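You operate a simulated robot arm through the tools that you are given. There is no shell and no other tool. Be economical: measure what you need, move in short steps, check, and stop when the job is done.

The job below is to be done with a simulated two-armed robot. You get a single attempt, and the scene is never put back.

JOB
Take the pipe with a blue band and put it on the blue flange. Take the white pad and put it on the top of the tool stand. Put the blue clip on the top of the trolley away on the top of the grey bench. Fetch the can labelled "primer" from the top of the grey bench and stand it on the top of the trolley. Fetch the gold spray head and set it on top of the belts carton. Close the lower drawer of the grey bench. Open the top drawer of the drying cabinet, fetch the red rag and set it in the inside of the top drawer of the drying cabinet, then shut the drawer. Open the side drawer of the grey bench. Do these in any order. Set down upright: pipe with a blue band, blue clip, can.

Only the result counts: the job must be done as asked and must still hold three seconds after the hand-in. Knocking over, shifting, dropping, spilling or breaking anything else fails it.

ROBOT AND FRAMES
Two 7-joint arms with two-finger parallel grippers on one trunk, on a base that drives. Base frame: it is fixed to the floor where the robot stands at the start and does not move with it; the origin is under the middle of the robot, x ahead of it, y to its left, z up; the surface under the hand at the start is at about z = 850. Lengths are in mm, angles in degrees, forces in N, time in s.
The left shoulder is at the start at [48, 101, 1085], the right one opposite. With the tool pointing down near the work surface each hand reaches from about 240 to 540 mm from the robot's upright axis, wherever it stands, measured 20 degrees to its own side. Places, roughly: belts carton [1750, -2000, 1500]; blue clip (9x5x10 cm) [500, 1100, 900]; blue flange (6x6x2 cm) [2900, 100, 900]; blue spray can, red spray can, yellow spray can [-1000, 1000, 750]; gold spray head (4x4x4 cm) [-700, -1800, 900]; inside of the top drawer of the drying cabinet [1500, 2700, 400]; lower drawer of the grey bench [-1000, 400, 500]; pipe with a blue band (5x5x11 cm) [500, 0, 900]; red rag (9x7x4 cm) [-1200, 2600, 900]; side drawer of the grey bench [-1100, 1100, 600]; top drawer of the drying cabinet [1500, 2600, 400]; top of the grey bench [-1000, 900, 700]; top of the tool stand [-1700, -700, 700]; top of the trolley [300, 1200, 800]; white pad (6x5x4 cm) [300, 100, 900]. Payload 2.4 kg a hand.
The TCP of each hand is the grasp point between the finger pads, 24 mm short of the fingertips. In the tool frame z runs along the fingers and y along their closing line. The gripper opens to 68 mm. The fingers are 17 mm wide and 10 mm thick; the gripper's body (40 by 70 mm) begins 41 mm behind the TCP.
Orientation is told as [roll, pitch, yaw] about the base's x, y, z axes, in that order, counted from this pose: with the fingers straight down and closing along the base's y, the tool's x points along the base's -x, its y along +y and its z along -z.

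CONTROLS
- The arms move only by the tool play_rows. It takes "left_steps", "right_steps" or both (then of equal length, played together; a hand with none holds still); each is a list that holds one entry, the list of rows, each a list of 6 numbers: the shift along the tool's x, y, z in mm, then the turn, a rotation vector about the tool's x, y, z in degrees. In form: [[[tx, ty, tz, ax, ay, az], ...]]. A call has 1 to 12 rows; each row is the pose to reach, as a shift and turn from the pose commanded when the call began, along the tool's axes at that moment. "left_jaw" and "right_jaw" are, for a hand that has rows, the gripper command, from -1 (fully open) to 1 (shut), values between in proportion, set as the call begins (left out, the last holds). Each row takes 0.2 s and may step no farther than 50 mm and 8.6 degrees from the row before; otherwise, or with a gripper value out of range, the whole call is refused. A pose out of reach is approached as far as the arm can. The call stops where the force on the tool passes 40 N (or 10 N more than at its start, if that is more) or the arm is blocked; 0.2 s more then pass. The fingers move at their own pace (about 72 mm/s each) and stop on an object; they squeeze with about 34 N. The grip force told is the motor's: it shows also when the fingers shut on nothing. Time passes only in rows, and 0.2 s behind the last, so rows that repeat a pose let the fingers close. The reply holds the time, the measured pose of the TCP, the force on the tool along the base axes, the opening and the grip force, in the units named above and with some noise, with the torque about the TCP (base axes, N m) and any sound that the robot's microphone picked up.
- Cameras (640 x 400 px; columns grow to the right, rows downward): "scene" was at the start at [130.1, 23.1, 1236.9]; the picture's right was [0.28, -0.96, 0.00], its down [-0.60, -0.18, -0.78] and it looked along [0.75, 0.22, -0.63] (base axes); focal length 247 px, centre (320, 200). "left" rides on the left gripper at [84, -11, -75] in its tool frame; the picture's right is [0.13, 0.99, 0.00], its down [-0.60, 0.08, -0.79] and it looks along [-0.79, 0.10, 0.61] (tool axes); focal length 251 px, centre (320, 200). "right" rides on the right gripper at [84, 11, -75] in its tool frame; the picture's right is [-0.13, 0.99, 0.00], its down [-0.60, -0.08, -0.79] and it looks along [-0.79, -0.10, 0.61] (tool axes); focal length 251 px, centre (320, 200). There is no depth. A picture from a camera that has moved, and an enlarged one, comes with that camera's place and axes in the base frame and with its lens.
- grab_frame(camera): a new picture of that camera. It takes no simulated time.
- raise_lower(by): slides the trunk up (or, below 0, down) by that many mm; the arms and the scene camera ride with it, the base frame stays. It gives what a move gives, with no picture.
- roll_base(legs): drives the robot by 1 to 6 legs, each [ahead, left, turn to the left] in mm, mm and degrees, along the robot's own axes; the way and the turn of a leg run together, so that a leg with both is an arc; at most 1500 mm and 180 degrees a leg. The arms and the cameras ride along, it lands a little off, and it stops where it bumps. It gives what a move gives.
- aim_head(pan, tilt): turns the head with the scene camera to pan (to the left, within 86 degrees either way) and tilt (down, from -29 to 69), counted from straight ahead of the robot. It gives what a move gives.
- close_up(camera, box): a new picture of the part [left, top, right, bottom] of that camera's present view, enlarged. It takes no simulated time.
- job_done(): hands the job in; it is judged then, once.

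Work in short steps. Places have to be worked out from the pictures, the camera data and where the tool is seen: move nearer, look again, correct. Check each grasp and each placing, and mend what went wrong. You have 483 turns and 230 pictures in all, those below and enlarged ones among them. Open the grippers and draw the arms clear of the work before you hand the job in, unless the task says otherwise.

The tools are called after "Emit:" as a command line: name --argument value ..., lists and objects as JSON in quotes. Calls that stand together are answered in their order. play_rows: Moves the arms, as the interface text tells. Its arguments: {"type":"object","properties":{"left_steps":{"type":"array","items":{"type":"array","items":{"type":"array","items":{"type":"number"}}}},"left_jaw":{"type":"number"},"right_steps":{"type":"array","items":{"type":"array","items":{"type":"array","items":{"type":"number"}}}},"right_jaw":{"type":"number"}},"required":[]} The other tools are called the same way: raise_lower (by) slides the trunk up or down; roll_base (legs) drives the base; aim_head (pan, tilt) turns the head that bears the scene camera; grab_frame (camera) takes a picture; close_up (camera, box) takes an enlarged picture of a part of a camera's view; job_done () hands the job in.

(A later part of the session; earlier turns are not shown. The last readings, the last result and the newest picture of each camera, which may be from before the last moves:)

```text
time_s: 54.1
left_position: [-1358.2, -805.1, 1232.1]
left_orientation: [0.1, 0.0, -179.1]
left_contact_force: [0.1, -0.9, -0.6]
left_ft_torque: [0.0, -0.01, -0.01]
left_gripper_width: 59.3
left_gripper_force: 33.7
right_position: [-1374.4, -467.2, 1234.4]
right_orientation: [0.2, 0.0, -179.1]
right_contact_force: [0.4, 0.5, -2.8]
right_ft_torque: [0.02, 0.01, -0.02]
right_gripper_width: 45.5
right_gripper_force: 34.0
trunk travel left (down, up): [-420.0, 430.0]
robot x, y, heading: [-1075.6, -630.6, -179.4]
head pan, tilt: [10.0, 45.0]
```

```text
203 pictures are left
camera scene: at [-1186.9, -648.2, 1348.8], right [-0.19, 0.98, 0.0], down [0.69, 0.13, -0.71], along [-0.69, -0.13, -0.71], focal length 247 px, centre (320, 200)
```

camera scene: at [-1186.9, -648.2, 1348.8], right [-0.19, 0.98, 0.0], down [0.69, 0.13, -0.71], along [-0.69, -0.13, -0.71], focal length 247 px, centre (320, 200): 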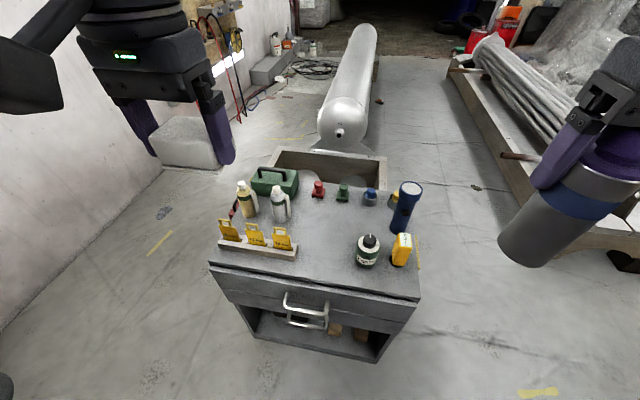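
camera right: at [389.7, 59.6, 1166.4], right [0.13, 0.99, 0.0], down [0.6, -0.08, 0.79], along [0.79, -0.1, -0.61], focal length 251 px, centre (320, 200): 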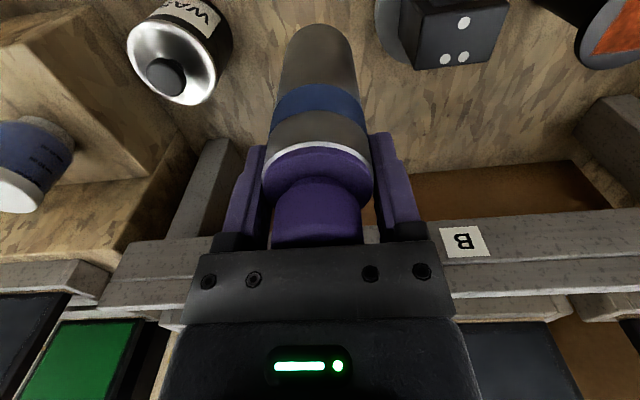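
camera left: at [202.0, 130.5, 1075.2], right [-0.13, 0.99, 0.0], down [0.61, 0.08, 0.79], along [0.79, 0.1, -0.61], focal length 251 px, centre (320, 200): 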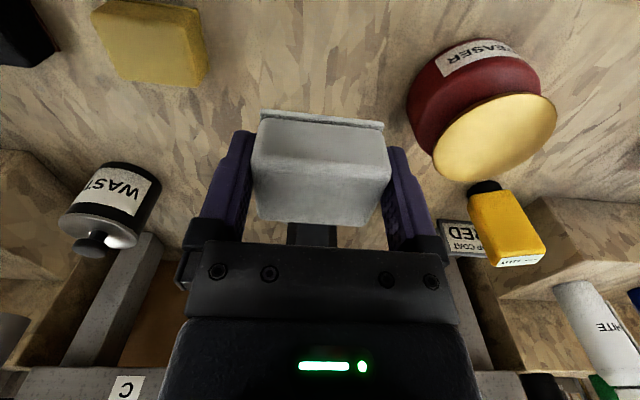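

There is free space in the middle of the stand at ≈[-1600,-708]. Position the base, lower the trunk and check.

Emit:
roll_base --legs '[[115, -60, 0]]'

Emit:
raise_lower --by -200

Emit:
grab_frame --camera "scene"

Emit:
grab_frame --camera "left"

```text
time_s: 55.4
left_position: [-1470.9, -744.3, 1231.1]
left_orientation: [0.0, 0.1, -179.1]
left_contact_force: [-0.5, 0.5, -0.8]
left_ft_torque: [0.03, -0.02, -0.02]
left_gripper_width: 59.3
left_gripper_force: 34.2
right_position: [-1485.8, -407.6, 1235.2]
right_orientation: [0.1, 0.0, -179.0]
right_contact_force: [0.1, -0.6, -3.5]
right_ft_torque: [-0.03, 0.01, 0.02]
right_gripper_width: 45.8
right_gripper_force: 34.1
trunk travel left (down, up): [-420.0, 430.0]
robot x, y, heading: [-1187.3, -572.2, -179.3]
head pan, tilt: [10.0, 45.0]
```

```text
time_s: 57.5
left_position: [-1469.4, -745.3, 1032.8]
left_orientation: [0.0, 0.0, -179.1]
left_contact_force: [0.8, -0.6, -0.4]
left_ft_torque: [-0.01, -0.04, -0.01]
left_gripper_width: 59.2
left_gripper_force: 34.2
right_position: [-1485.2, -407.4, 1034.0]
right_orientation: [0.2, 0.0, -179.0]
right_contact_force: [-0.6, -0.4, -2.9]
right_ft_torque: [0.0, 0.05, 0.0]
right_gripper_width: 45.4
right_gripper_force: 34.4
trunk travel left (down, up): [-220.0, 630.0]
robot x, y, heading: [-1186.7, -568.8, -178.9]
head pan, tilt: [10.0, 45.0]
```

```text
202 pictures are left
camera scene: at [-1335.3, -589.7, 1146.6], right [-0.19, 0.98, 0.0], down [0.69, 0.13, -0.71], along [-0.69, -0.13, -0.71], focal length 247 px, centre (320, 200)
```

scene: 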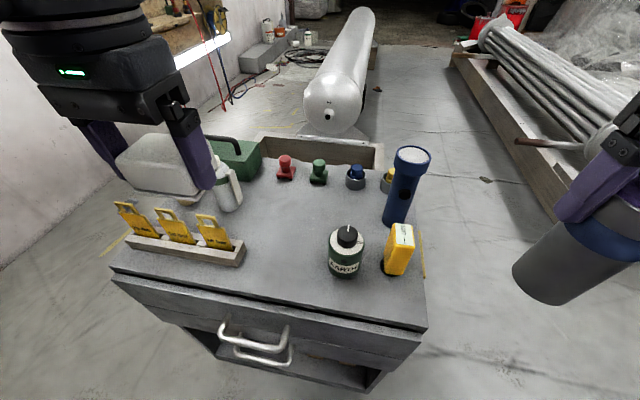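

```text
201 pictures are left
camera left: at [-1384.5, -733.2, 1107.6], right [0.15, -0.99, 0.0], down [-0.6, -0.09, 0.79], along [-0.78, -0.12, -0.61], focal length 251 px, centre (320, 200)
```

left: 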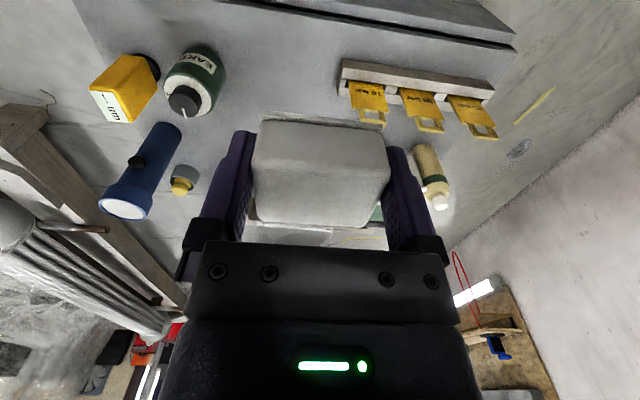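

Stand top ≈ z 725. Move the pad over [-1585,-695] and descend to ~50 mm above the top.

Emit:
play_rows --left_steps '[[[-40, -20, 0, 0, 0, 0], [-80, -40, 0, 0, 0, 0], [-116, -52, 0, 0, 0, 0], [-116, -52, 50, 0, 0, 0], [-116, -52, 100, 0, 0, 0], [-116, -52, 150, 0, 0, 0], [-116, -52, 190, 0, 0, 0], [-116, -52, 215, 0, 0, 0]]]'

Emit:
grab_frame --camera "scene"

```text
time_s: 59.4
left_position: [-1587.4, -697.7, 815.3]
left_orientation: [0.0, 0.0, -178.9]
left_contact_force: [-0.1, 1.1, -0.4]
left_ft_torque: [-0.01, -0.06, -0.01]
left_gripper_width: 59.2
left_gripper_force: 33.6
left hand out of reach, approached as far as the arm can: row 3
right_position: [-1485.2, -407.3, 1034.9]
right_orientation: [0.1, 0.0, -179.1]
right_contact_force: [-0.3, -0.2, -3.6]
right_ft_torque: [0.02, -0.01, -0.02]
right_gripper_width: 45.7
right_gripper_force: 33.7
trunk travel left (down, up): [-220.0, 630.0]
robot x, y, heading: [-1184.3, -573.8, -179.3]
head pan, tilt: [10.0, 45.0]
```

```text
200 pictures are left
camera scene: at [-1335.6, -589.7, 1146.5], right [-0.19, 0.98, 0.0], down [0.69, 0.13, -0.71], along [-0.69, -0.13, -0.71], focal length 247 px, centre (320, 200)
```

scene: 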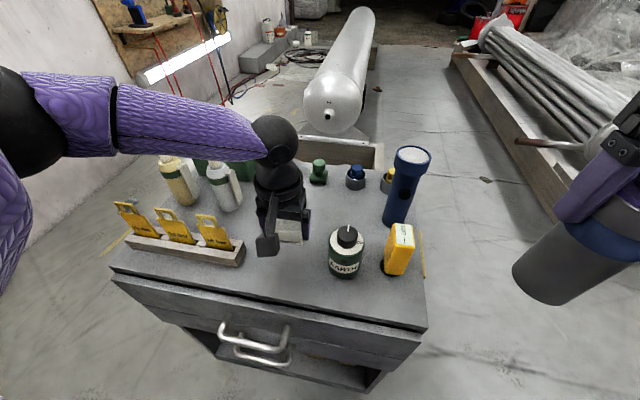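

Clear all round. Lower until contact (expected TCP ≈ 757).

Emit:
play_rows --left_steps '[[[0, 0, 20, 0, 0, 0], [0, 0, 35, 0, 0, 0], [0, 0, 45, 0, 0, 0], [0, 0, 52, 0, 0, 0], [0, 0, 58, 0, 0, 0], [0, 0, 64, 0, 0, 0]]]'

```text
time_s: 60.8
left_position: [-1577.6, -704.7, 761.0]
left_orientation: [-0.1, 0.1, -179.1]
left_contact_force: [0.0, 0.8, -0.3]
left_ft_torque: [-0.03, -0.02, 0.02]
left_gripper_width: 59.3
left_gripper_force: 33.9
left hand out of reach, approached as far as the arm can: row 3, 4, 5, 6
right_position: [-1485.4, -408.7, 1035.4]
right_orientation: [0.1, 0.1, -179.1]
right_contact_force: [-0.4, -0.1, -3.4]
right_ft_torque: [0.0, 0.0, 0.0]
right_gripper_width: 45.4
right_gripper_force: 34.2
trunk travel left (down, up): [-220.0, 630.0]
robot x, y, heading: [-1186.4, -571.1, -179.0]
head pan, tilt: [10.0, 45.0]
```

Out of reach just above the surface; lower the trunk a bit with the hand riding.

Emit:
raise_lower --by -6

Emit:
close_up --camera "scene" --box '[200, 140, 400, 300]'

```text
time_s: 61.3
left_position: [-1578.5, -704.0, 756.4]
left_orientation: [0.1, 0.0, -179.1]
left_contact_force: [0.3, -0.8, -1.2]
left_ft_torque: [0.05, 0.02, -0.01]
left_gripper_width: 59.4
left_gripper_force: 34.2
right_position: [-1485.1, -407.6, 1028.3]
right_orientation: [0.1, -0.1, -179.0]
right_contact_force: [-0.3, -0.3, -2.4]
right_ft_torque: [0.02, 0.03, 0.02]
right_gripper_width: 45.5
right_gripper_force: 33.6
trunk travel left (down, up): [-214.0, 636.0]
robot x, y, heading: [-1190.8, -572.2, -178.9]
head pan, tilt: [10.0, 45.0]
```

```text
2.50 times, centred on (300, 220) of scene
camera zoom: at [-1337.0, -589.7, 1140.4], right [-0.19, 0.98, 0.0], down [0.69, 0.13, -0.71], along [-0.69, -0.13, -0.71], focal length 618 px, centre (370, 150)
```

zoom: 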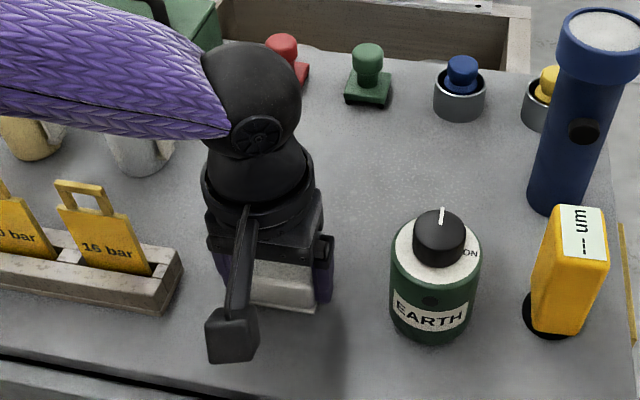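

Emit:
raise_lower --by -8

Emit:
raise_lower --by -6

```text
time_s: 61.8
left_position: [-1576.6, -705.3, 751.6]
left_orientation: [-0.1, -0.4, -179.0]
left_contact_force: [9.9, -1.1, 18.8]
left_ft_torque: [0.02, -0.56, -0.03]
left_gripper_width: 59.3
left_gripper_force: 33.7
right_position: [-1483.5, -408.3, 1021.6]
right_orientation: [0.1, -0.2, -178.9]
right_contact_force: [0.9, 0.8, -3.5]
right_ft_torque: [-0.01, -0.01, 0.02]
right_gripper_width: 45.4
right_gripper_force: 34.0
trunk travel left (down, up): [-207.0, 643.0]
robot x, y, heading: [-1187.0, -573.3, -179.3]
head pan, tilt: [10.0, 45.0]
stopped: the force on the tool passed its limit at 46 N (the readings are from after the stop); the commanded pose is now the measured one
```

```text
time_s: 62.2
left_position: [-1578.3, -705.2, 750.2]
left_orientation: [0.0, -0.5, -178.9]
left_contact_force: [10.3, -0.9, 20.8]
left_ft_torque: [-0.05, -0.61, -0.02]
left_gripper_width: 59.3
left_gripper_force: 33.6
right_position: [-1483.9, -407.6, 1020.9]
right_orientation: [0.1, 0.0, -178.9]
right_contact_force: [-1.1, -0.7, -4.1]
right_ft_torque: [-0.01, 0.01, -0.01]
right_gripper_width: 45.4
right_gripper_force: 34.0
trunk travel left (down, up): [-205.0, 644.0]
robot x, y, heading: [-1185.6, -568.4, -179.3]
head pan, tilt: [10.0, 45.0]
stopped: the force on the tool passed its limit at 47 N (the readings are from after the stop); the commanded pose is now the measured one
```

Contact: the pad is on the top (surface z≈720). Release and lift.

Emit:
play_rows --left_steps '[[[0, 0, -1, 0, 0, 0], [0, 0, -1, 0, 0, 0], [0, 0, -1, 0, 0, 0]]]' --left_jaw -1

Emit:
raise_lower --by 180

Emit:
grab_frame --camera "scene"

```text
time_s: 63.0
left_position: [-1579.4, -705.0, 750.0]
left_orientation: [-0.1, -0.4, -178.9]
left_contact_force: [0.7, 0.0, 0.4]
left_ft_torque: [-0.04, 0.0, 0.01]
left_gripper_width: 68.2
left_gripper_force: 0.1
right_position: [-1485.6, -408.8, 1018.6]
right_orientation: [0.1, 0.0, -178.8]
right_contact_force: [1.1, -0.5, -3.8]
right_ft_torque: [0.03, 0.0, 0.01]
right_gripper_width: 45.7
right_gripper_force: 34.0
trunk travel left (down, up): [-205.0, 644.0]
robot x, y, heading: [-1186.7, -572.3, -179.1]
head pan, tilt: [10.0, 45.0]
```

```text
time_s: 65.0
left_position: [-1577.1, -705.7, 963.9]
left_orientation: [-0.2, -5.7, -178.9]
left_contact_force: [0.1, -0.8, 0.6]
left_ft_torque: [0.0, 0.02, 0.02]
left_gripper_width: 68.2
left_gripper_force: 0.1
right_position: [-1485.6, -407.6, 1199.8]
right_orientation: [0.1, 0.2, -178.9]
right_contact_force: [-0.3, 0.5, -2.8]
right_ft_torque: [-0.02, 0.0, 0.0]
right_gripper_width: 45.7
right_gripper_force: 33.9
trunk travel left (down, up): [-385.0, 464.0]
robot x, y, heading: [-1188.5, -572.3, -179.0]
head pan, tilt: [10.0, 45.0]
```

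```text
198 pictures are left
camera scene: at [-1302.2, -589.4, 1313.5], right [-0.19, 0.98, 0.0], down [0.69, 0.13, -0.71], along [-0.69, -0.13, -0.71], focal length 247 px, centre (320, 200)
```

scene: 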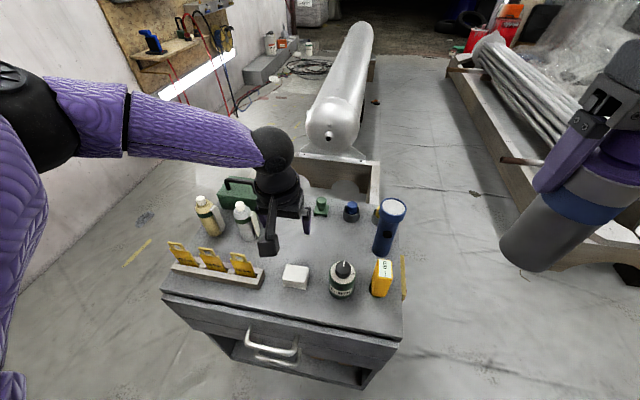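

Pad placed. Retract the left arm, back off, turn left to face the -y bench.

Emit:
play_rows --left_steps '[[[30, 0, -20, 0, 3, 0], [60, 0, -40, 0, 5.7, 0], [90, 10, -60, 0, 5.7, 0], [110, 20, -80, 0, 5.7, 0], [110, 30, -80, 0, 5.7, 0]]]'

Emit:
roll_base --legs '[[-400, 0, 0], [0, 0, 89], [400, 0, 0]]'

Emit:
aim_head --pan 0 --tilt 25

Emit:
grab_frame --camera "scene"

```text
time_s: 66.2
left_position: [-1456.2, -735.2, 1031.3]
left_orientation: [-0.2, 0.0, -179.0]
left_contact_force: [-0.6, 0.0, 0.6]
left_ft_torque: [-0.02, -0.01, -0.03]
left_gripper_width: 68.1
left_gripper_force: 0.1
right_position: [-1485.6, -408.3, 1199.8]
right_orientation: [0.1, 0.2, -178.9]
right_contact_force: [-0.5, -0.4, -1.9]
right_ft_torque: [-0.03, 0.06, 0.04]
right_gripper_width: 45.4
right_gripper_force: 34.0
trunk travel left (down, up): [-385.0, 464.0]
robot x, y, heading: [-1185.7, -571.3, -179.2]
head pan, tilt: [10.0, 45.0]
```

```text
time_s: 74.6
left_position: [-606.5, -1227.8, 1031.0]
left_orientation: [-0.3, 0.0, -88.6]
left_contact_force: [-0.9, -0.1, 0.3]
left_ft_torque: [0.01, -0.01, 0.0]
left_gripper_width: 68.2
left_gripper_force: 0.0
right_position: [-933.6, -1257.2, 1199.4]
right_orientation: [0.1, 0.1, -88.8]
right_contact_force: [0.5, 0.0, -2.9]
right_ft_torque: [-0.02, 0.01, 0.03]
right_gripper_width: 45.7
right_gripper_force: 34.1
trunk travel left (down, up): [-385.0, 464.0]
robot x, y, heading: [-769.5, -960.4, -89.3]
head pan, tilt: [10.0, 45.0]
```

```text
time_s: 75.4
left_position: [-606.9, -1227.6, 1031.2]
left_orientation: [-0.2, 0.0, -88.7]
left_contact_force: [-0.2, 0.5, 0.5]
left_ft_torque: [0.0, -0.01, 0.05]
left_gripper_width: 68.0
left_gripper_force: 0.1
right_position: [-934.3, -1257.8, 1198.6]
right_orientation: [0.1, 0.1, -88.8]
right_contact_force: [0.6, 0.5, -3.2]
right_ft_torque: [0.01, 0.0, 0.02]
right_gripper_width: 45.5
right_gripper_force: 33.8
trunk travel left (down, up): [-385.0, 464.0]
robot x, y, heading: [-773.8, -960.4, -89.0]
head pan, tilt: [0.0, 25.0]
```

```text
197 pictures are left
camera scene: at [-769.4, -1085.8, 1344.1], right [-1.0, -0.02, 0.0], down [-0.01, 0.42, -0.91], along [0.02, -0.91, -0.42], focal length 247 px, centre (320, 200)
```

scene: 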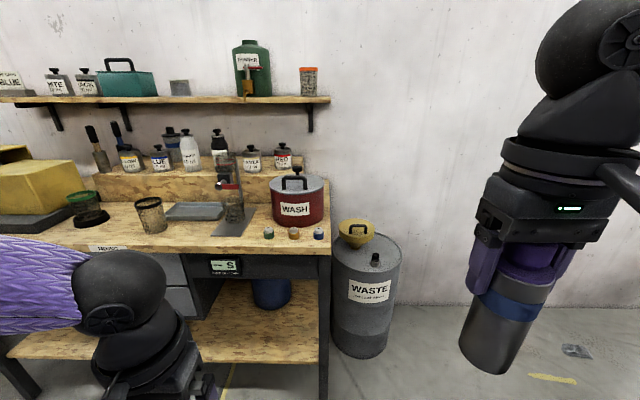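

Three small heads sit near the WASH pot; zoom in.

Emit:
close_up --camera "scene" --box '[200, 160, 360, 260]'

```text
4.00 times, centred on (280, 210) of scene
camera zoom: at [-769.4, -1085.8, 1344.1], right [-1.0, -0.02, 0.0], down [-0.01, 0.42, -0.91], along [0.02, -0.91, -0.42], focal length 988 px, centre (480, 160)
```

zoom: 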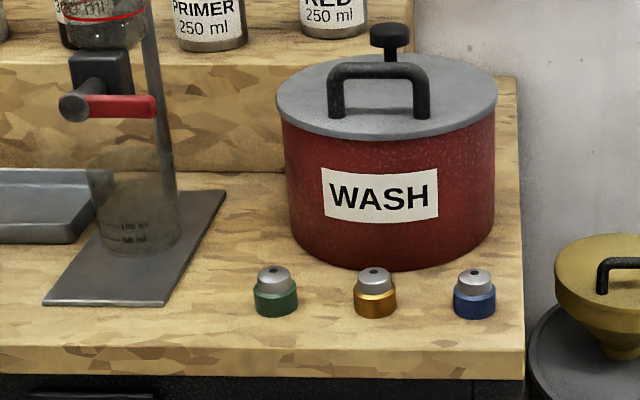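

Gold head is the middle one, ≈[-661,-1818]. Drive 440 mm closer and look with both cameras.

Emit:
roll_base --legs '[[440, 0, 0]]'

Emit:
aim_head --pan 10 --tilt 40

Emit:
grab_frame --camera "scene"

Emit:
grab_frame --camera "left"

```text
time_s: 78.1
left_position: [-601.7, -1674.0, 1031.5]
left_orientation: [-0.3, 0.0, -89.2]
left_contact_force: [-0.2, -0.4, 0.2]
left_ft_torque: [0.01, -0.03, 0.0]
left_gripper_width: 67.9
left_gripper_force: 0.1
right_position: [-928.7, -1700.8, 1199.8]
right_orientation: [0.1, 0.1, -89.1]
right_contact_force: [-0.8, 0.2, -2.5]
right_ft_torque: [-0.02, 0.0, -0.02]
right_gripper_width: 45.6
right_gripper_force: 33.5
trunk travel left (down, up): [-385.0, 464.0]
robot x, y, heading: [-763.9, -1401.9, -89.1]
head pan, tilt: [0.0, 25.0]
```

```text
time_s: 78.9
left_position: [-602.4, -1672.6, 1031.0]
left_orientation: [-0.2, 0.0, -89.1]
left_contact_force: [0.1, 0.8, 0.2]
left_ft_torque: [-0.03, 0.0, -0.02]
left_gripper_width: 68.0
left_gripper_force: 0.0
right_position: [-928.9, -1699.1, 1198.9]
right_orientation: [0.0, 0.1, -89.1]
right_contact_force: [0.3, 0.0, -3.7]
right_ft_torque: [-0.02, -0.02, -0.05]
right_gripper_width: 45.5
right_gripper_force: 33.9
trunk travel left (down, up): [-385.0, 464.0]
robot x, y, heading: [-764.2, -1399.2, -89.3]
head pan, tilt: [10.0, 40.0]
```

```text
195 pictures are left
camera scene: at [-748.6, -1521.2, 1320.9], right [-0.98, -0.19, 0.0], down [-0.12, 0.63, -0.77], along [0.14, -0.75, -0.64], focal length 247 px, centre (320, 200)
```

scene: 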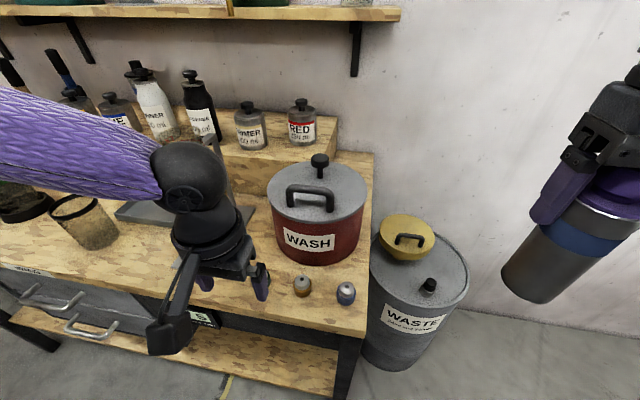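

```text
194 pictures are left
camera left: at [-612.4, -1589.6, 1106.7], right [0.99, 0.14, 0.0], down [0.09, -0.6, 0.79], along [0.11, -0.78, -0.61], focal length 251 px, centre (320, 200)
```

left: 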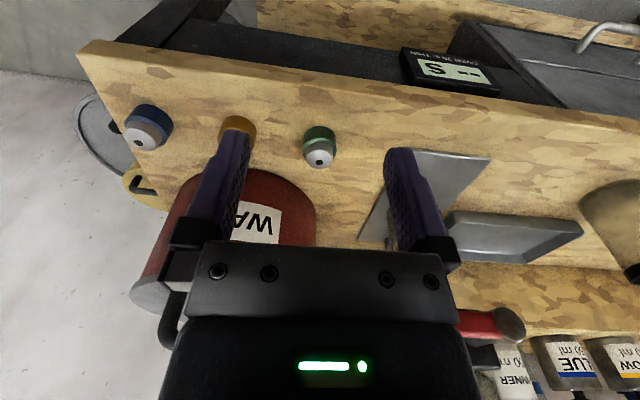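

Gold head triangulates to ≈[-670,-1757,~895]. Move above it.

Emit:
play_rows --left_steps '[[[-30, -30, 0, 0, 0, 0], [-60, -60, 0, 0, 0, 0], [-84, -68, 20, 0, 0, 0], [-84, -68, 50, 0, 0, 0], [-84, -68, 50, 0, 0, 0]]]'

Emit:
grab_frame --camera "left"

Emit:
grab_frame --camera "scene"

```text
time_s: 80.1
left_position: [-661.8, -1753.5, 984.3]
left_orientation: [-0.3, -0.1, -89.1]
left_contact_force: [0.7, 0.1, 1.0]
left_ft_torque: [-0.02, -0.03, -0.01]
left_gripper_width: 68.1
left_gripper_force: 0.1
left hand out of reach, approached as far as the arm can: row 4, 5
right_position: [-928.6, -1700.4, 1198.7]
right_orientation: [0.2, 0.1, -89.1]
right_contact_force: [-0.7, 0.0, -3.1]
right_ft_torque: [-0.02, -0.01, 0.01]
right_gripper_width: 45.5
right_gripper_force: 33.8
trunk travel left (down, up): [-385.0, 464.0]
robot x, y, heading: [-762.3, -1405.7, -89.2]
head pan, tilt: [10.0, 40.0]
```

```text
193 pictures are left
camera left: at [-672.2, -1670.4, 1058.9], right [0.99, 0.14, -0.01], down [0.09, -0.6, 0.79], along [0.11, -0.79, -0.61], focal length 251 px, centre (320, 200)
```

left: 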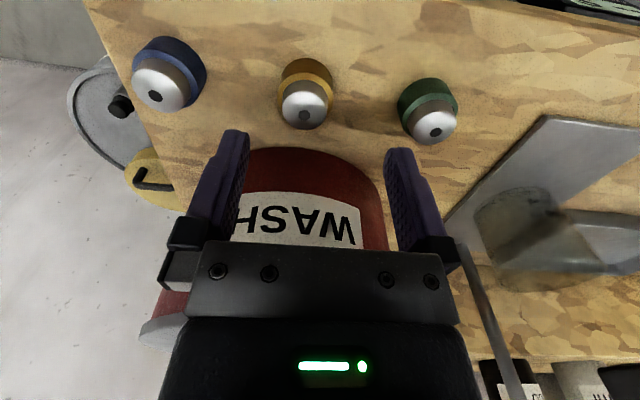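

```text
192 pictures are left
camera scene: at [-748.5, -1521.2, 1320.9], right [-0.98, -0.19, 0.0], down [-0.12, 0.63, -0.77], along [0.14, -0.75, -0.64], focal length 247 px, centre (320, 200)
```

scene: 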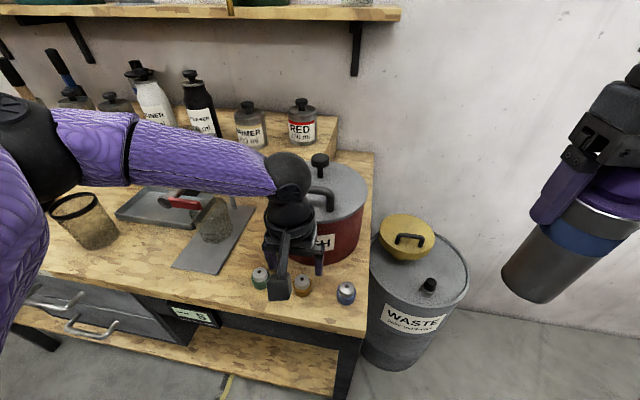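

Head at ≈[-667,-1780], top z≈893. Lower the trunk 45 mm (tips stay above), shift over, then re-look.

Emit:
raise_lower --by -45

Emit:
play_rows --left_steps '[[[-15, -3, 0, 0, 0, 0], [-28, -6, 0, 0, 0, 0], [-28, -6, 0, 0, 0, 0]]]'

Emit:
grab_frame --camera "left"

```text
time_s: 81.0
left_position: [-661.6, -1755.8, 938.2]
left_orientation: [-0.2, 0.1, -89.2]
left_contact_force: [-0.4, -0.3, 1.6]
left_ft_torque: [0.01, 0.0, -0.01]
left_gripper_width: 68.2
left_gripper_force: 0.0
right_position: [-928.4, -1700.1, 1154.5]
right_orientation: [0.1, 0.1, -89.1]
right_contact_force: [-0.2, 1.2, -3.2]
right_ft_torque: [-0.05, 0.02, -0.03]
right_gripper_width: 45.5
right_gripper_force: 33.5
trunk travel left (down, up): [-340.0, 509.0]
robot x, y, heading: [-764.3, -1405.4, -89.2]
head pan, tilt: [10.0, 40.0]
```

```text
time_s: 81.5
left_position: [-660.6, -1763.1, 942.4]
left_orientation: [-0.3, 0.5, -89.8]
left_contact_force: [-3.7, 22.9, 5.1]
left_ft_torque: [-1.96, -0.15, -0.37]
left_gripper_width: 67.6
left_gripper_force: 0.2
left hand out of reach, approached as far as the arm can: row 1, 2
right_position: [-929.5, -1694.8, 1155.6]
right_orientation: [0.1, -0.1, -89.1]
right_contact_force: [0.3, 0.7, -3.2]
right_ft_torque: [-0.01, -0.01, -0.02]
right_gripper_width: 45.9
right_gripper_force: 34.0
trunk travel left (down, up): [-340.0, 509.0]
robot x, y, heading: [-763.3, -1402.4, -89.4]
head pan, tilt: [10.0, 40.0]
stopped in row 2 (left hand): the force on the tool passed its limit at 54 N (the readings are from after the stop); the commanded pose is now the measured one
```

```text
191 pictures are left
camera left: at [-670.2, -1680.5, 1018.0], right [0.99, 0.13, 0.0], down [0.08, -0.61, 0.79], along [0.1, -0.78, -0.62], focal length 251 px, centre (320, 200)
```

left: 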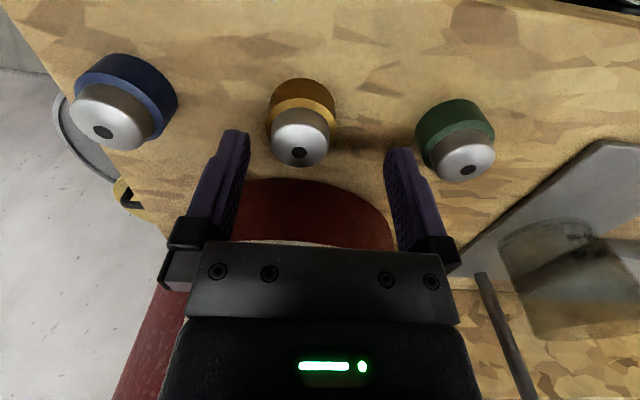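

The wrist touched the pot's lid. Back off and check the pot; I'll approach with the tool tilted.

Emit:
play_rows --left_steps '[[[20, 0, 0, 0, 0, 0], [45, 0, -20, 0, 0, 0], [60, 0, -30, 0, 0, 0]]]'

Emit:
grab_frame --camera "scene"

```text
time_s: 82.3
left_position: [-658.0, -1706.6, 970.7]
left_orientation: [-0.3, 0.8, -89.5]
left_contact_force: [-0.4, -0.1, 0.1]
left_ft_torque: [0.01, -0.01, -0.01]
left_gripper_width: 68.1
left_gripper_force: 0.1
right_position: [-928.2, -1699.0, 1153.7]
right_orientation: [0.2, 0.1, -89.1]
right_contact_force: [-0.1, 0.2, -3.6]
right_ft_torque: [-0.03, -0.02, -0.02]
right_gripper_width: 45.5
right_gripper_force: 34.0
trunk travel left (down, up): [-340.0, 509.0]
robot x, y, heading: [-764.7, -1404.0, -89.5]
head pan, tilt: [10.0, 40.0]
```

```text
190 pictures are left
camera scene: at [-748.7, -1527.9, 1275.5], right [-0.98, -0.19, 0.0], down [-0.12, 0.63, -0.77], along [0.14, -0.75, -0.64], focal length 247 px, centre (320, 200)
```

scene: 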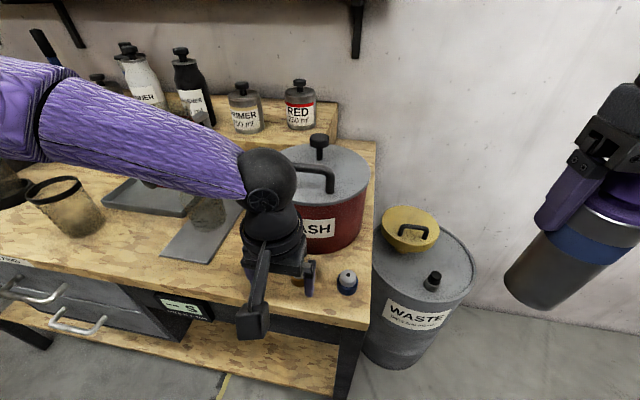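

Pot appears in place. Tilt the left tool 25° (tips toward the bench's back) and view.

Emit:
play_rows --left_steps '[[[0, 0, 0, 0, -8, 0], [0, 0, 0, 0, -16, 0], [0, 0, 0, 0, -25, 0], [0, 0, 0, 0, -26, 0]]]'

Emit:
grab_frame --camera "left"

```text
refused: row 3 steps farther than a row can; nothing moved
```

```text
189 pictures are left
camera left: at [-669.4, -1623.0, 1047.5], right [0.99, 0.14, 0.0], down [0.09, -0.61, 0.79], along [0.11, -0.78, -0.62], focal length 251 px, centre (320, 200)
```

left: 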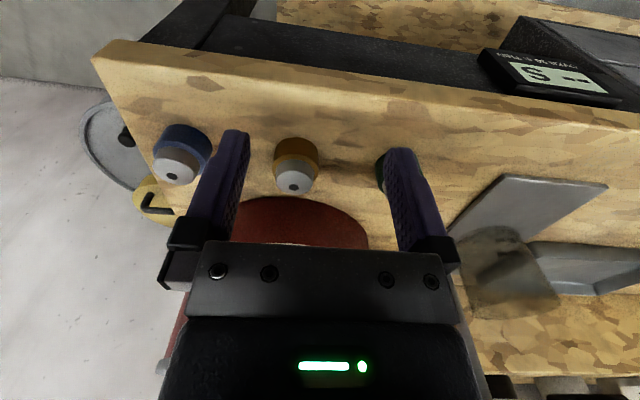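

Emit:
play_rows --left_steps '[[[0, 0, -5, 0, -8, 0], [0, 0, -10, 0, -16, 0], [0, 0, -10, 0, -24, 0], [0, 0, -10, 0, -26, 0], [0, 0, -10, 0, -26, 0]]]'

Emit:
grab_frame --camera "left"

```text
time_s: 83.5
left_position: [-659.9, -1706.9, 982.3]
left_orientation: [-0.1, -25.4, -89.6]
left_contact_force: [-0.5, 0.3, 0.3]
left_ft_torque: [0.02, 0.02, 0.01]
left_gripper_width: 68.0
left_gripper_force: 0.1
right_position: [-930.1, -1700.4, 1153.6]
right_orientation: [0.1, 0.1, -89.1]
right_contact_force: [0.2, -0.4, -3.3]
right_ft_torque: [0.02, 0.02, 0.0]
right_gripper_width: 45.5
right_gripper_force: 34.1
trunk travel left (down, up): [-340.0, 509.0]
robot x, y, heading: [-765.7, -1400.3, -89.4]
head pan, tilt: [10.0, 40.0]
```

```text
188 pictures are left
camera left: at [-669.7, -1599.5, 1013.0], right [0.99, 0.12, -0.06], down [0.08, -0.21, 0.98], along [0.11, -0.97, -0.21], focal length 251 px, centre (320, 200)
```

left: 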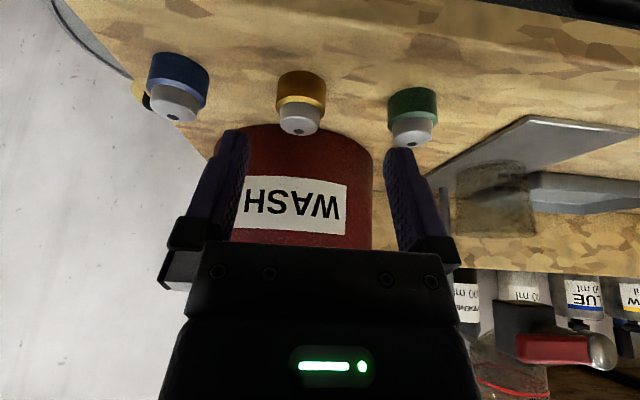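

Better triangulation: head axis ≈[-668,-1758], top z≈927 (bench ≈887). Approach along the tilted tool axis halfway and look.

Emit:
play_rows --left_steps '[[[-10, -8, 0, 0, 0, 0], [-10, -8, 30, 0, 0, 0], [-10, -8, 45, 0, 0, 0], [-10, -8, 45, 0, 0, 0]]]'

Emit:
grab_frame --camera "left"

```text
time_s: 84.5
left_position: [-667.3, -1737.4, 945.5]
left_orientation: [-0.2, -25.4, -89.5]
left_contact_force: [0.2, 0.0, -0.4]
left_ft_torque: [0.01, 0.04, -0.02]
left_gripper_width: 68.2
left_gripper_force: 0.1
right_position: [-928.2, -1699.0, 1154.1]
right_orientation: [0.1, 0.1, -89.2]
right_contact_force: [0.0, 0.2, -3.2]
right_ft_torque: [0.01, -0.02, -0.01]
right_gripper_width: 45.5
right_gripper_force: 33.9
trunk travel left (down, up): [-340.0, 509.0]
robot x, y, heading: [-762.2, -1400.6, -89.1]
head pan, tilt: [10.0, 40.0]
```

```text
187 pictures are left
camera left: at [-678.3, -1628.5, 976.7], right [0.99, 0.12, -0.06], down [0.08, -0.21, 0.98], along [0.11, -0.97, -0.21], focal length 251 px, centre (320, 200)
```

left: 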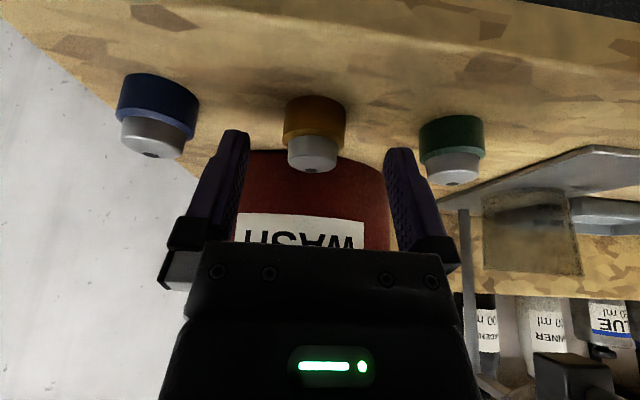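

Emit:
play_rows --left_steps '[[[-5, -1, 10, 0, 0, 0], [-8, -1, 22, 0, 0, 0], [-8, -1, 22, 0, 0, 0]]]'

Emit:
grab_frame --camera "left"

Emit:
close_up --camera "scene" --box '[220, 180, 380, 340]'

```text
time_s: 85.3
left_position: [-667.6, -1752.5, 928.0]
left_orientation: [-0.2, -25.4, -89.6]
left_contact_force: [-0.8, -0.1, -0.7]
left_ft_torque: [-0.02, -0.02, -0.01]
left_gripper_width: 67.8
left_gripper_force: 0.1
right_position: [-928.6, -1699.5, 1153.6]
right_orientation: [0.1, 0.1, -89.1]
right_contact_force: [0.3, -0.6, -3.6]
right_ft_torque: [-0.01, 0.0, 0.0]
right_gripper_width: 45.5
right_gripper_force: 33.8
trunk travel left (down, up): [-340.0, 509.0]
robot x, y, heading: [-764.2, -1404.0, -89.4]
head pan, tilt: [10.0, 40.0]
```

```text
186 pictures are left
camera left: at [-678.7, -1645.1, 960.3], right [0.99, 0.12, -0.06], down [0.08, -0.21, 0.98], along [0.11, -0.97, -0.21], focal length 251 px, centre (320, 200)
```

left: 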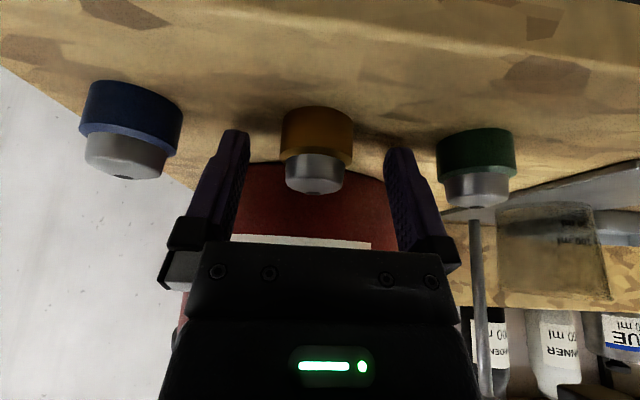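

```text
2.50 times, centred on (300, 260) of scene
camera zoom: at [-748.7, -1528.0, 1275.5], right [-0.98, -0.19, 0.0], down [-0.12, 0.63, -0.77], along [0.14, -0.75, -0.64], focal length 618 px, centre (370, 50)
```

zoom: 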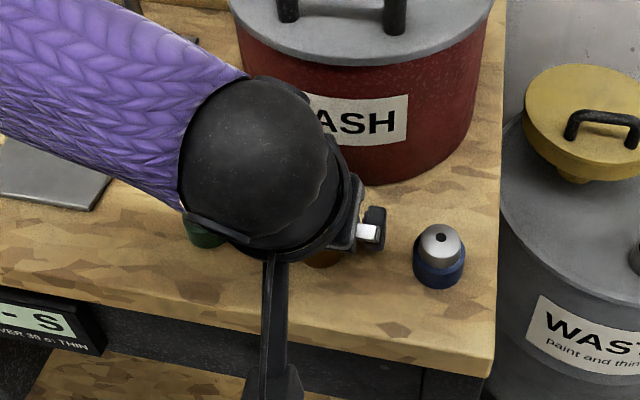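

Ring ≈35 mm wide, centre ≈[-670,-1755,901]. Final 13 mm drop and close.

Emit:
play_rows --left_steps '[[[5, -2, 5, 0, 0, 0], [9, -2, 10, 0, 0, 0], [9, -2, 10, 0, 0, 0]]]'

Emit:
play_rows --left_steps '[[[0, 0, 0, 0, 0, 0], [0, 0, 0, 0, 0, 0], [0, 0, 0, 0, 0, 0], [0, 0, 0, 0, 0, 0]]]' --left_jaw 1

Emit:
grab_frame --camera "left"

```text
time_s: 85.8
left_position: [-669.1, -1752.1, 925.3]
left_orientation: [0.0, -26.4, -89.6]
left_contact_force: [5.8, 11.1, 23.6]
left_ft_torque: [0.21, -0.37, -0.17]
left_gripper_width: 67.8
left_gripper_force: 0.1
right_position: [-928.0, -1696.3, 1155.2]
right_orientation: [0.1, 0.0, -89.0]
right_contact_force: [0.0, -0.6, -3.1]
right_ft_torque: [-0.02, 0.03, 0.03]
right_gripper_width: 45.8
right_gripper_force: 34.1
trunk travel left (down, up): [-340.0, 509.0]
robot x, y, heading: [-761.3, -1402.6, -89.1]
head pan, tilt: [10.0, 40.0]
stopped in row 2 (left hand): the force on the tool passed its limit at 51 N (the readings are from after the stop); the commanded pose is now the measured one
```

```text
time_s: 86.4
left_position: [-668.5, -1753.0, 924.5]
left_orientation: [0.0, -26.4, -89.5]
left_contact_force: [1.2, 1.0, 16.6]
left_ft_torque: [0.02, -0.07, 0.04]
left_gripper_width: 32.8
left_gripper_force: 30.6
right_position: [-929.2, -1698.4, 1153.9]
right_orientation: [0.1, 0.1, -88.9]
right_contact_force: [0.3, 0.7, -2.9]
right_ft_torque: [0.0, 0.01, 0.02]
right_gripper_width: 45.6
right_gripper_force: 34.3
trunk travel left (down, up): [-340.0, 509.0]
robot x, y, heading: [-765.5, -1403.6, -89.2]
head pan, tilt: [10.0, 40.0]
stopped in row 2 (left hand): the force on the tool passed its limit at 64 N (the readings are from after the stop); the commanded pose is now the measured one
```

```text
184 pictures are left
camera left: at [-680.1, -1645.3, 954.8], right [0.99, 0.12, -0.06], down [0.08, -0.19, 0.98], along [0.11, -0.97, -0.19], focal length 251 px, centre (320, 200)
```

left: 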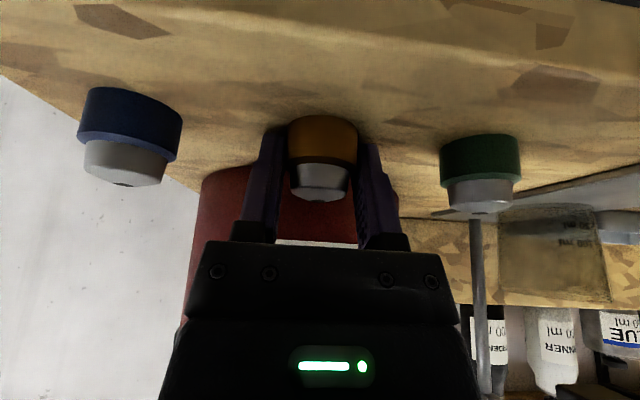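

Gripped (33 mm). Bench top is ≈900. Lift straight up.

Emit:
play_rows --left_steps '[[[-2, 0, -4, 0, 0, 0], [-13, 0, -27, 0, 0, 0], [-26, 0, -54, 0, 0, 0], [-26, 0, -80, 0, 0, 0], [-26, 0, -110, 0, 0, 0]]]' --left_jaw 1

Emit:
grab_frame --camera "left"

```text
time_s: 87.6
left_position: [-670.2, -1726.9, 1032.7]
left_orientation: [0.1, -26.3, -89.4]
left_contact_force: [0.6, -0.2, -0.2]
left_ft_torque: [-0.02, -0.02, 0.02]
left_gripper_width: 32.7
left_gripper_force: 33.6
right_position: [-928.1, -1699.2, 1155.5]
right_orientation: [0.0, 0.1, -88.9]
right_contact_force: [0.0, -1.6, -3.3]
right_ft_torque: [0.01, -0.01, -0.02]
right_gripper_width: 45.4
right_gripper_force: 33.7
trunk travel left (down, up): [-340.0, 509.0]
robot x, y, heading: [-759.8, -1403.4, -89.2]
head pan, tilt: [10.0, 40.0]
```

```text
183 pictures are left
camera left: at [-681.7, -1618.6, 1063.0], right [0.99, 0.12, -0.06], down [0.08, -0.19, 0.98], along [0.11, -0.97, -0.2], focal length 251 px, centre (320, 200)
```

left: 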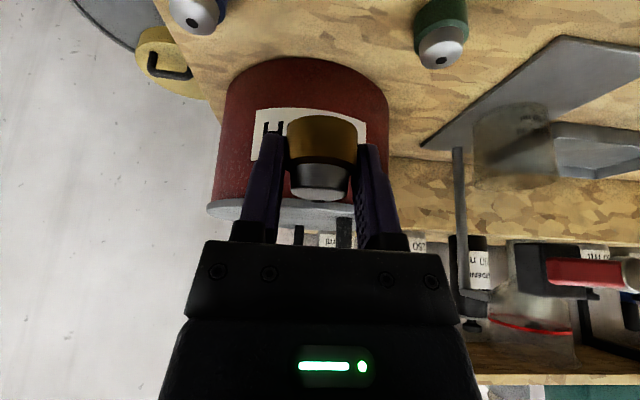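

Held. Now head for the shelf: back off, turn left to heading 0, drive ahead, then look.

Emit:
roll_base --legs '[[-450, 0, 0], [0, 0, 89], [1300, 0, 0]]'

Emit:
aim_head --pan -45 --tilt 5

Emit:
grab_frame --camera "scene"

Emit:
aim_head --pan 0 --tilt 15

Emit:
grab_frame --camera "scene"

```text
time_s: 100.4
left_position: [895.8, -836.5, 1032.9]
left_orientation: [-0.1, -26.2, 0.8]
left_contact_force: [-0.3, 0.2, -0.4]
left_ft_torque: [-0.01, 0.01, 0.04]
left_gripper_width: 32.7
left_gripper_force: 33.5
right_position: [868.2, -1094.3, 1154.6]
right_orientation: [0.0, 0.1, 1.2]
right_contact_force: [-1.2, 0.1, -3.2]
right_ft_torque: [0.0, 0.01, -0.03]
right_gripper_width: 45.3
right_gripper_force: 33.4
trunk travel left (down, up): [-340.0, 509.0]
robot x, y, heading: [567.5, -927.4, 1.2]
head pan, tilt: [10.0, 40.0]
```

```text
time_s: 101.7
left_position: [895.9, -837.5, 1032.5]
left_orientation: [0.0, -26.3, 0.9]
left_contact_force: [-0.4, -0.3, -0.8]
left_ft_torque: [-0.01, -0.01, -0.01]
left_gripper_width: 32.2
left_gripper_force: 34.2
right_position: [868.2, -1093.7, 1154.4]
right_orientation: [0.2, 0.1, 1.2]
right_contact_force: [0.2, -0.3, -3.7]
right_ft_torque: [0.0, -0.05, -0.01]
right_gripper_width: 45.2
right_gripper_force: 34.1
trunk travel left (down, up): [-340.0, 509.0]
robot x, y, heading: [568.3, -929.8, 1.1]
head pan, tilt: [-45.0, 5.0]
```

```text
182 pictures are left
camera scene: at [676.5, -995.3, 1331.2], right [-0.69, -0.72, 0.0], down [-0.06, 0.06, -1.0], along [0.72, -0.69, -0.09], focal length 247 px, centre (320, 200)
```

scene: 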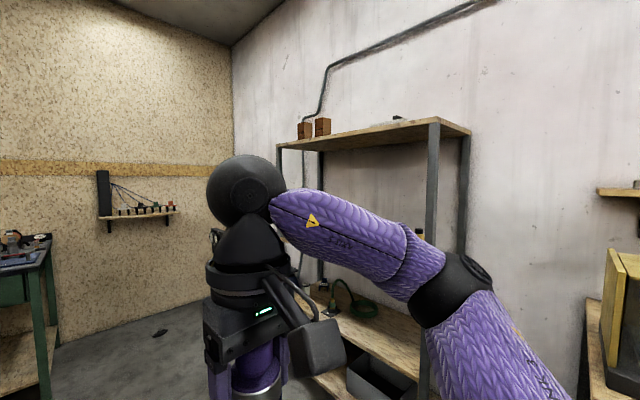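

```text
time_s: 102.8
left_position: [894.0, -836.0, 1031.8]
left_orientation: [0.0, -26.3, 0.8]
left_contact_force: [-0.6, -0.7, -0.4]
left_ft_torque: [0.0, -0.02, -0.02]
left_gripper_width: 32.5
left_gripper_force: 33.7
right_position: [868.8, -1093.6, 1154.4]
right_orientation: [0.1, 0.1, 1.2]
right_contact_force: [-0.3, -0.1, -2.9]
right_ft_torque: [0.01, -0.01, 0.04]
right_gripper_width: 45.4
right_gripper_force: 34.3
trunk travel left (down, up): [-340.0, 509.0]
robot x, y, heading: [567.8, -934.0, 0.9]
head pan, tilt: [0.0, 15.0]
```

```text
181 pictures are left
camera scene: at [703.7, -930.0, 1315.0], right [0.02, -1.0, 0.0], down [-0.26, 0.0, -0.97], along [0.97, 0.02, -0.26], focal length 247 px, centre (320, 200)
```

scene: 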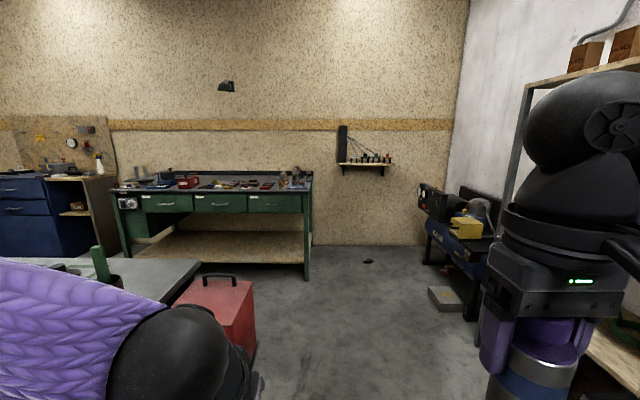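

Two cartons on the shelf top around x≈1700–1880. Drive ahead and turn to face the shelf.

Emit:
roll_base --legs '[[1050, 0, 0], [0, 0, -91]]'

Emit:
aim_head --pan 0 --tilt 5

Emit:
grab_frame --camera "scene"

```text
time_s: 112.0
left_position: [1700.9, -1246.2, 1032.5]
left_orientation: [0.0, -26.4, -90.8]
left_contact_force: [-0.3, 0.3, -1.0]
left_ft_torque: [0.0, 0.0, -0.01]
left_gripper_width: 32.5
left_gripper_force: 33.9
right_position: [1444.7, -1212.0, 1154.4]
right_orientation: [0.0, 0.1, -90.3]
right_contact_force: [-0.1, 0.0, -3.7]
right_ft_torque: [-0.02, -0.01, 0.0]
right_gripper_width: 45.5
right_gripper_force: 34.1
trunk travel left (down, up): [-340.0, 509.0]
robot x, y, heading: [1617.7, -919.2, -90.3]
head pan, tilt: [0.0, 15.0]
```

```text
time_s: 112.8
left_position: [1701.1, -1245.2, 1032.6]
left_orientation: [0.0, -26.3, -90.8]
left_contact_force: [-0.2, 0.1, -0.7]
left_ft_torque: [0.02, 0.0, -0.02]
left_gripper_width: 32.6
left_gripper_force: 34.2
right_position: [1443.8, -1210.6, 1153.5]
right_orientation: [0.2, 0.1, -90.3]
right_contact_force: [-0.5, 0.1, -2.6]
right_ft_torque: [-0.01, 0.0, -0.02]
right_gripper_width: 45.7
right_gripper_force: 34.4
trunk travel left (down, up): [-340.0, 509.0]
robot x, y, heading: [1616.9, -916.9, -90.6]
head pan, tilt: [0.0, 5.0]
```

```text
180 pictures are left
camera scene: at [1613.3, -1051.9, 1331.2], right [-1.0, 0.01, 0.0], down [0.0, 0.09, -1.0], along [-0.01, -1.0, -0.09], focal length 247 px, centre (320, 200)
```

scene: 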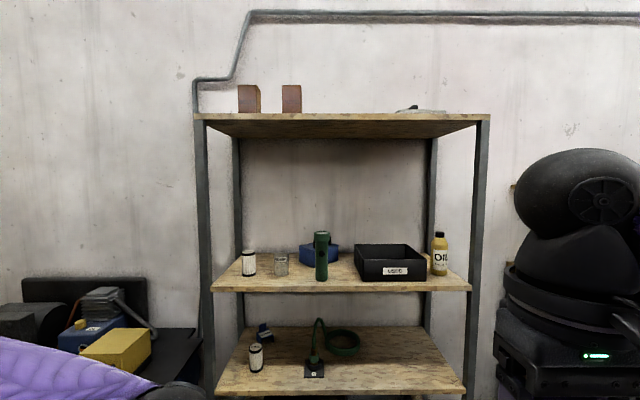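

Raise the trunk to see the carton labels and shelf top from above.

Emit:
raise_lower --by 450

Emit:
grab_frame --camera "scene"

Emit:
close_up --camera "scene" --box '[200, 160, 360, 260]'

```text
refused: 450 is not a number from -400 to 400
```

```text
179 pictures are left
camera scene: at [1613.3, -1051.9, 1331.2], right [-1.0, 0.01, 0.0], down [0.0, 0.09, -1.0], along [-0.01, -1.0, -0.09], focal length 247 px, centre (320, 200)
```

scene: 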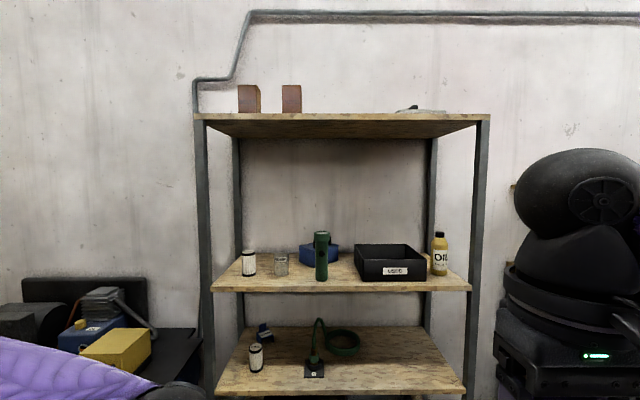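

```text
4.00 times, centred on (280, 210) of scene
camera zoom: at [1613.3, -1051.9, 1331.2], right [-1.0, 0.01, 0.0], down [0.0, 0.09, -1.0], along [-0.01, -1.0, -0.09], focal length 988 px, centre (480, 160)
```

zoom: 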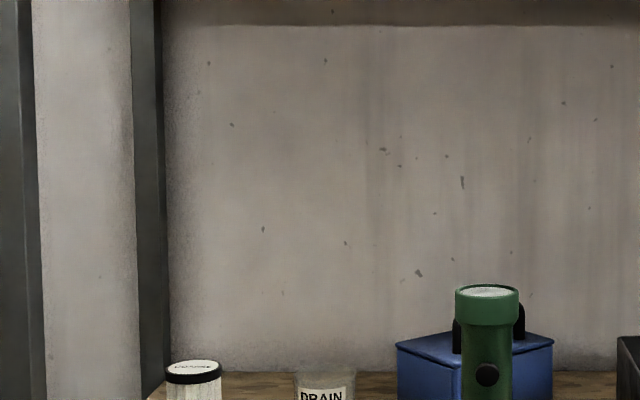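

Emit:
raise_lower --by 400

Emit:
aim_head --pan 5 --tilt 15

Emit:
grab_frame --camera "scene"

```text
time_s: 116.6
left_position: [1702.0, -1246.2, 1432.2]
left_orientation: [-0.1, -26.4, -90.8]
left_contact_force: [-0.5, 0.7, -1.1]
left_ft_torque: [0.0, 0.01, 0.0]
left_gripper_width: 32.3
left_gripper_force: 34.3
right_position: [1444.9, -1211.3, 1554.7]
right_orientation: [0.2, 0.1, -90.2]
right_contact_force: [-1.0, 0.1, -4.9]
right_ft_torque: [0.0, -0.03, -0.01]
right_gripper_width: 45.6
right_gripper_force: 33.9
trunk travel left (down, up): [-740.0, 109.0]
robot x, y, heading: [1616.0, -918.8, -90.3]
head pan, tilt: [0.0, 5.0]
```

```text
time_s: 117.3
left_position: [1700.0, -1244.3, 1432.6]
left_orientation: [0.0, -26.3, -90.8]
left_contact_force: [0.9, 0.5, -1.0]
left_ft_torque: [0.0, 0.0, 0.01]
left_gripper_width: 32.6
left_gripper_force: 34.1
right_position: [1444.2, -1211.1, 1553.9]
right_orientation: [0.2, 0.1, -90.3]
right_contact_force: [0.0, -0.1, -3.0]
right_ft_torque: [-0.04, 0.01, 0.05]
right_gripper_width: 45.8
right_gripper_force: 34.2
trunk travel left (down, up): [-740.0, 109.0]
robot x, y, heading: [1614.2, -917.2, -90.5]
head pan, tilt: [5.0, 15.0]
```

```text
177 pictures are left
camera scene: at [1621.6, -1022.9, 1716.4], right [-1.0, -0.08, 0.0], down [-0.02, 0.26, -0.97], along [0.08, -0.96, -0.26], focal length 247 px, centre (320, 200)
```

scene: 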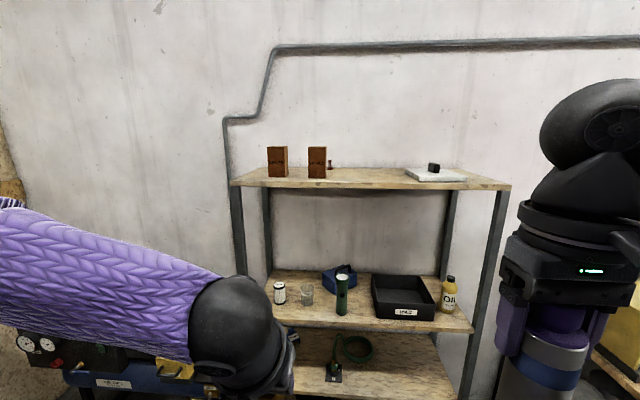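

Emit:
close_up --camera "scene" --box '[230, 130, 390, 210]'

```text
4.00 times, centred on (310, 170) of scene
camera zoom: at [1621.6, -1022.9, 1716.4], right [-1.0, -0.08, 0.0], down [-0.02, 0.26, -0.97], along [0.08, -0.96, -0.26], focal length 988 px, centre (360, 320)
```

zoom: 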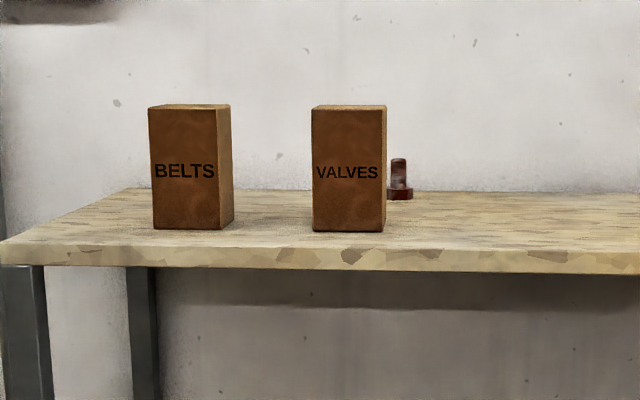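

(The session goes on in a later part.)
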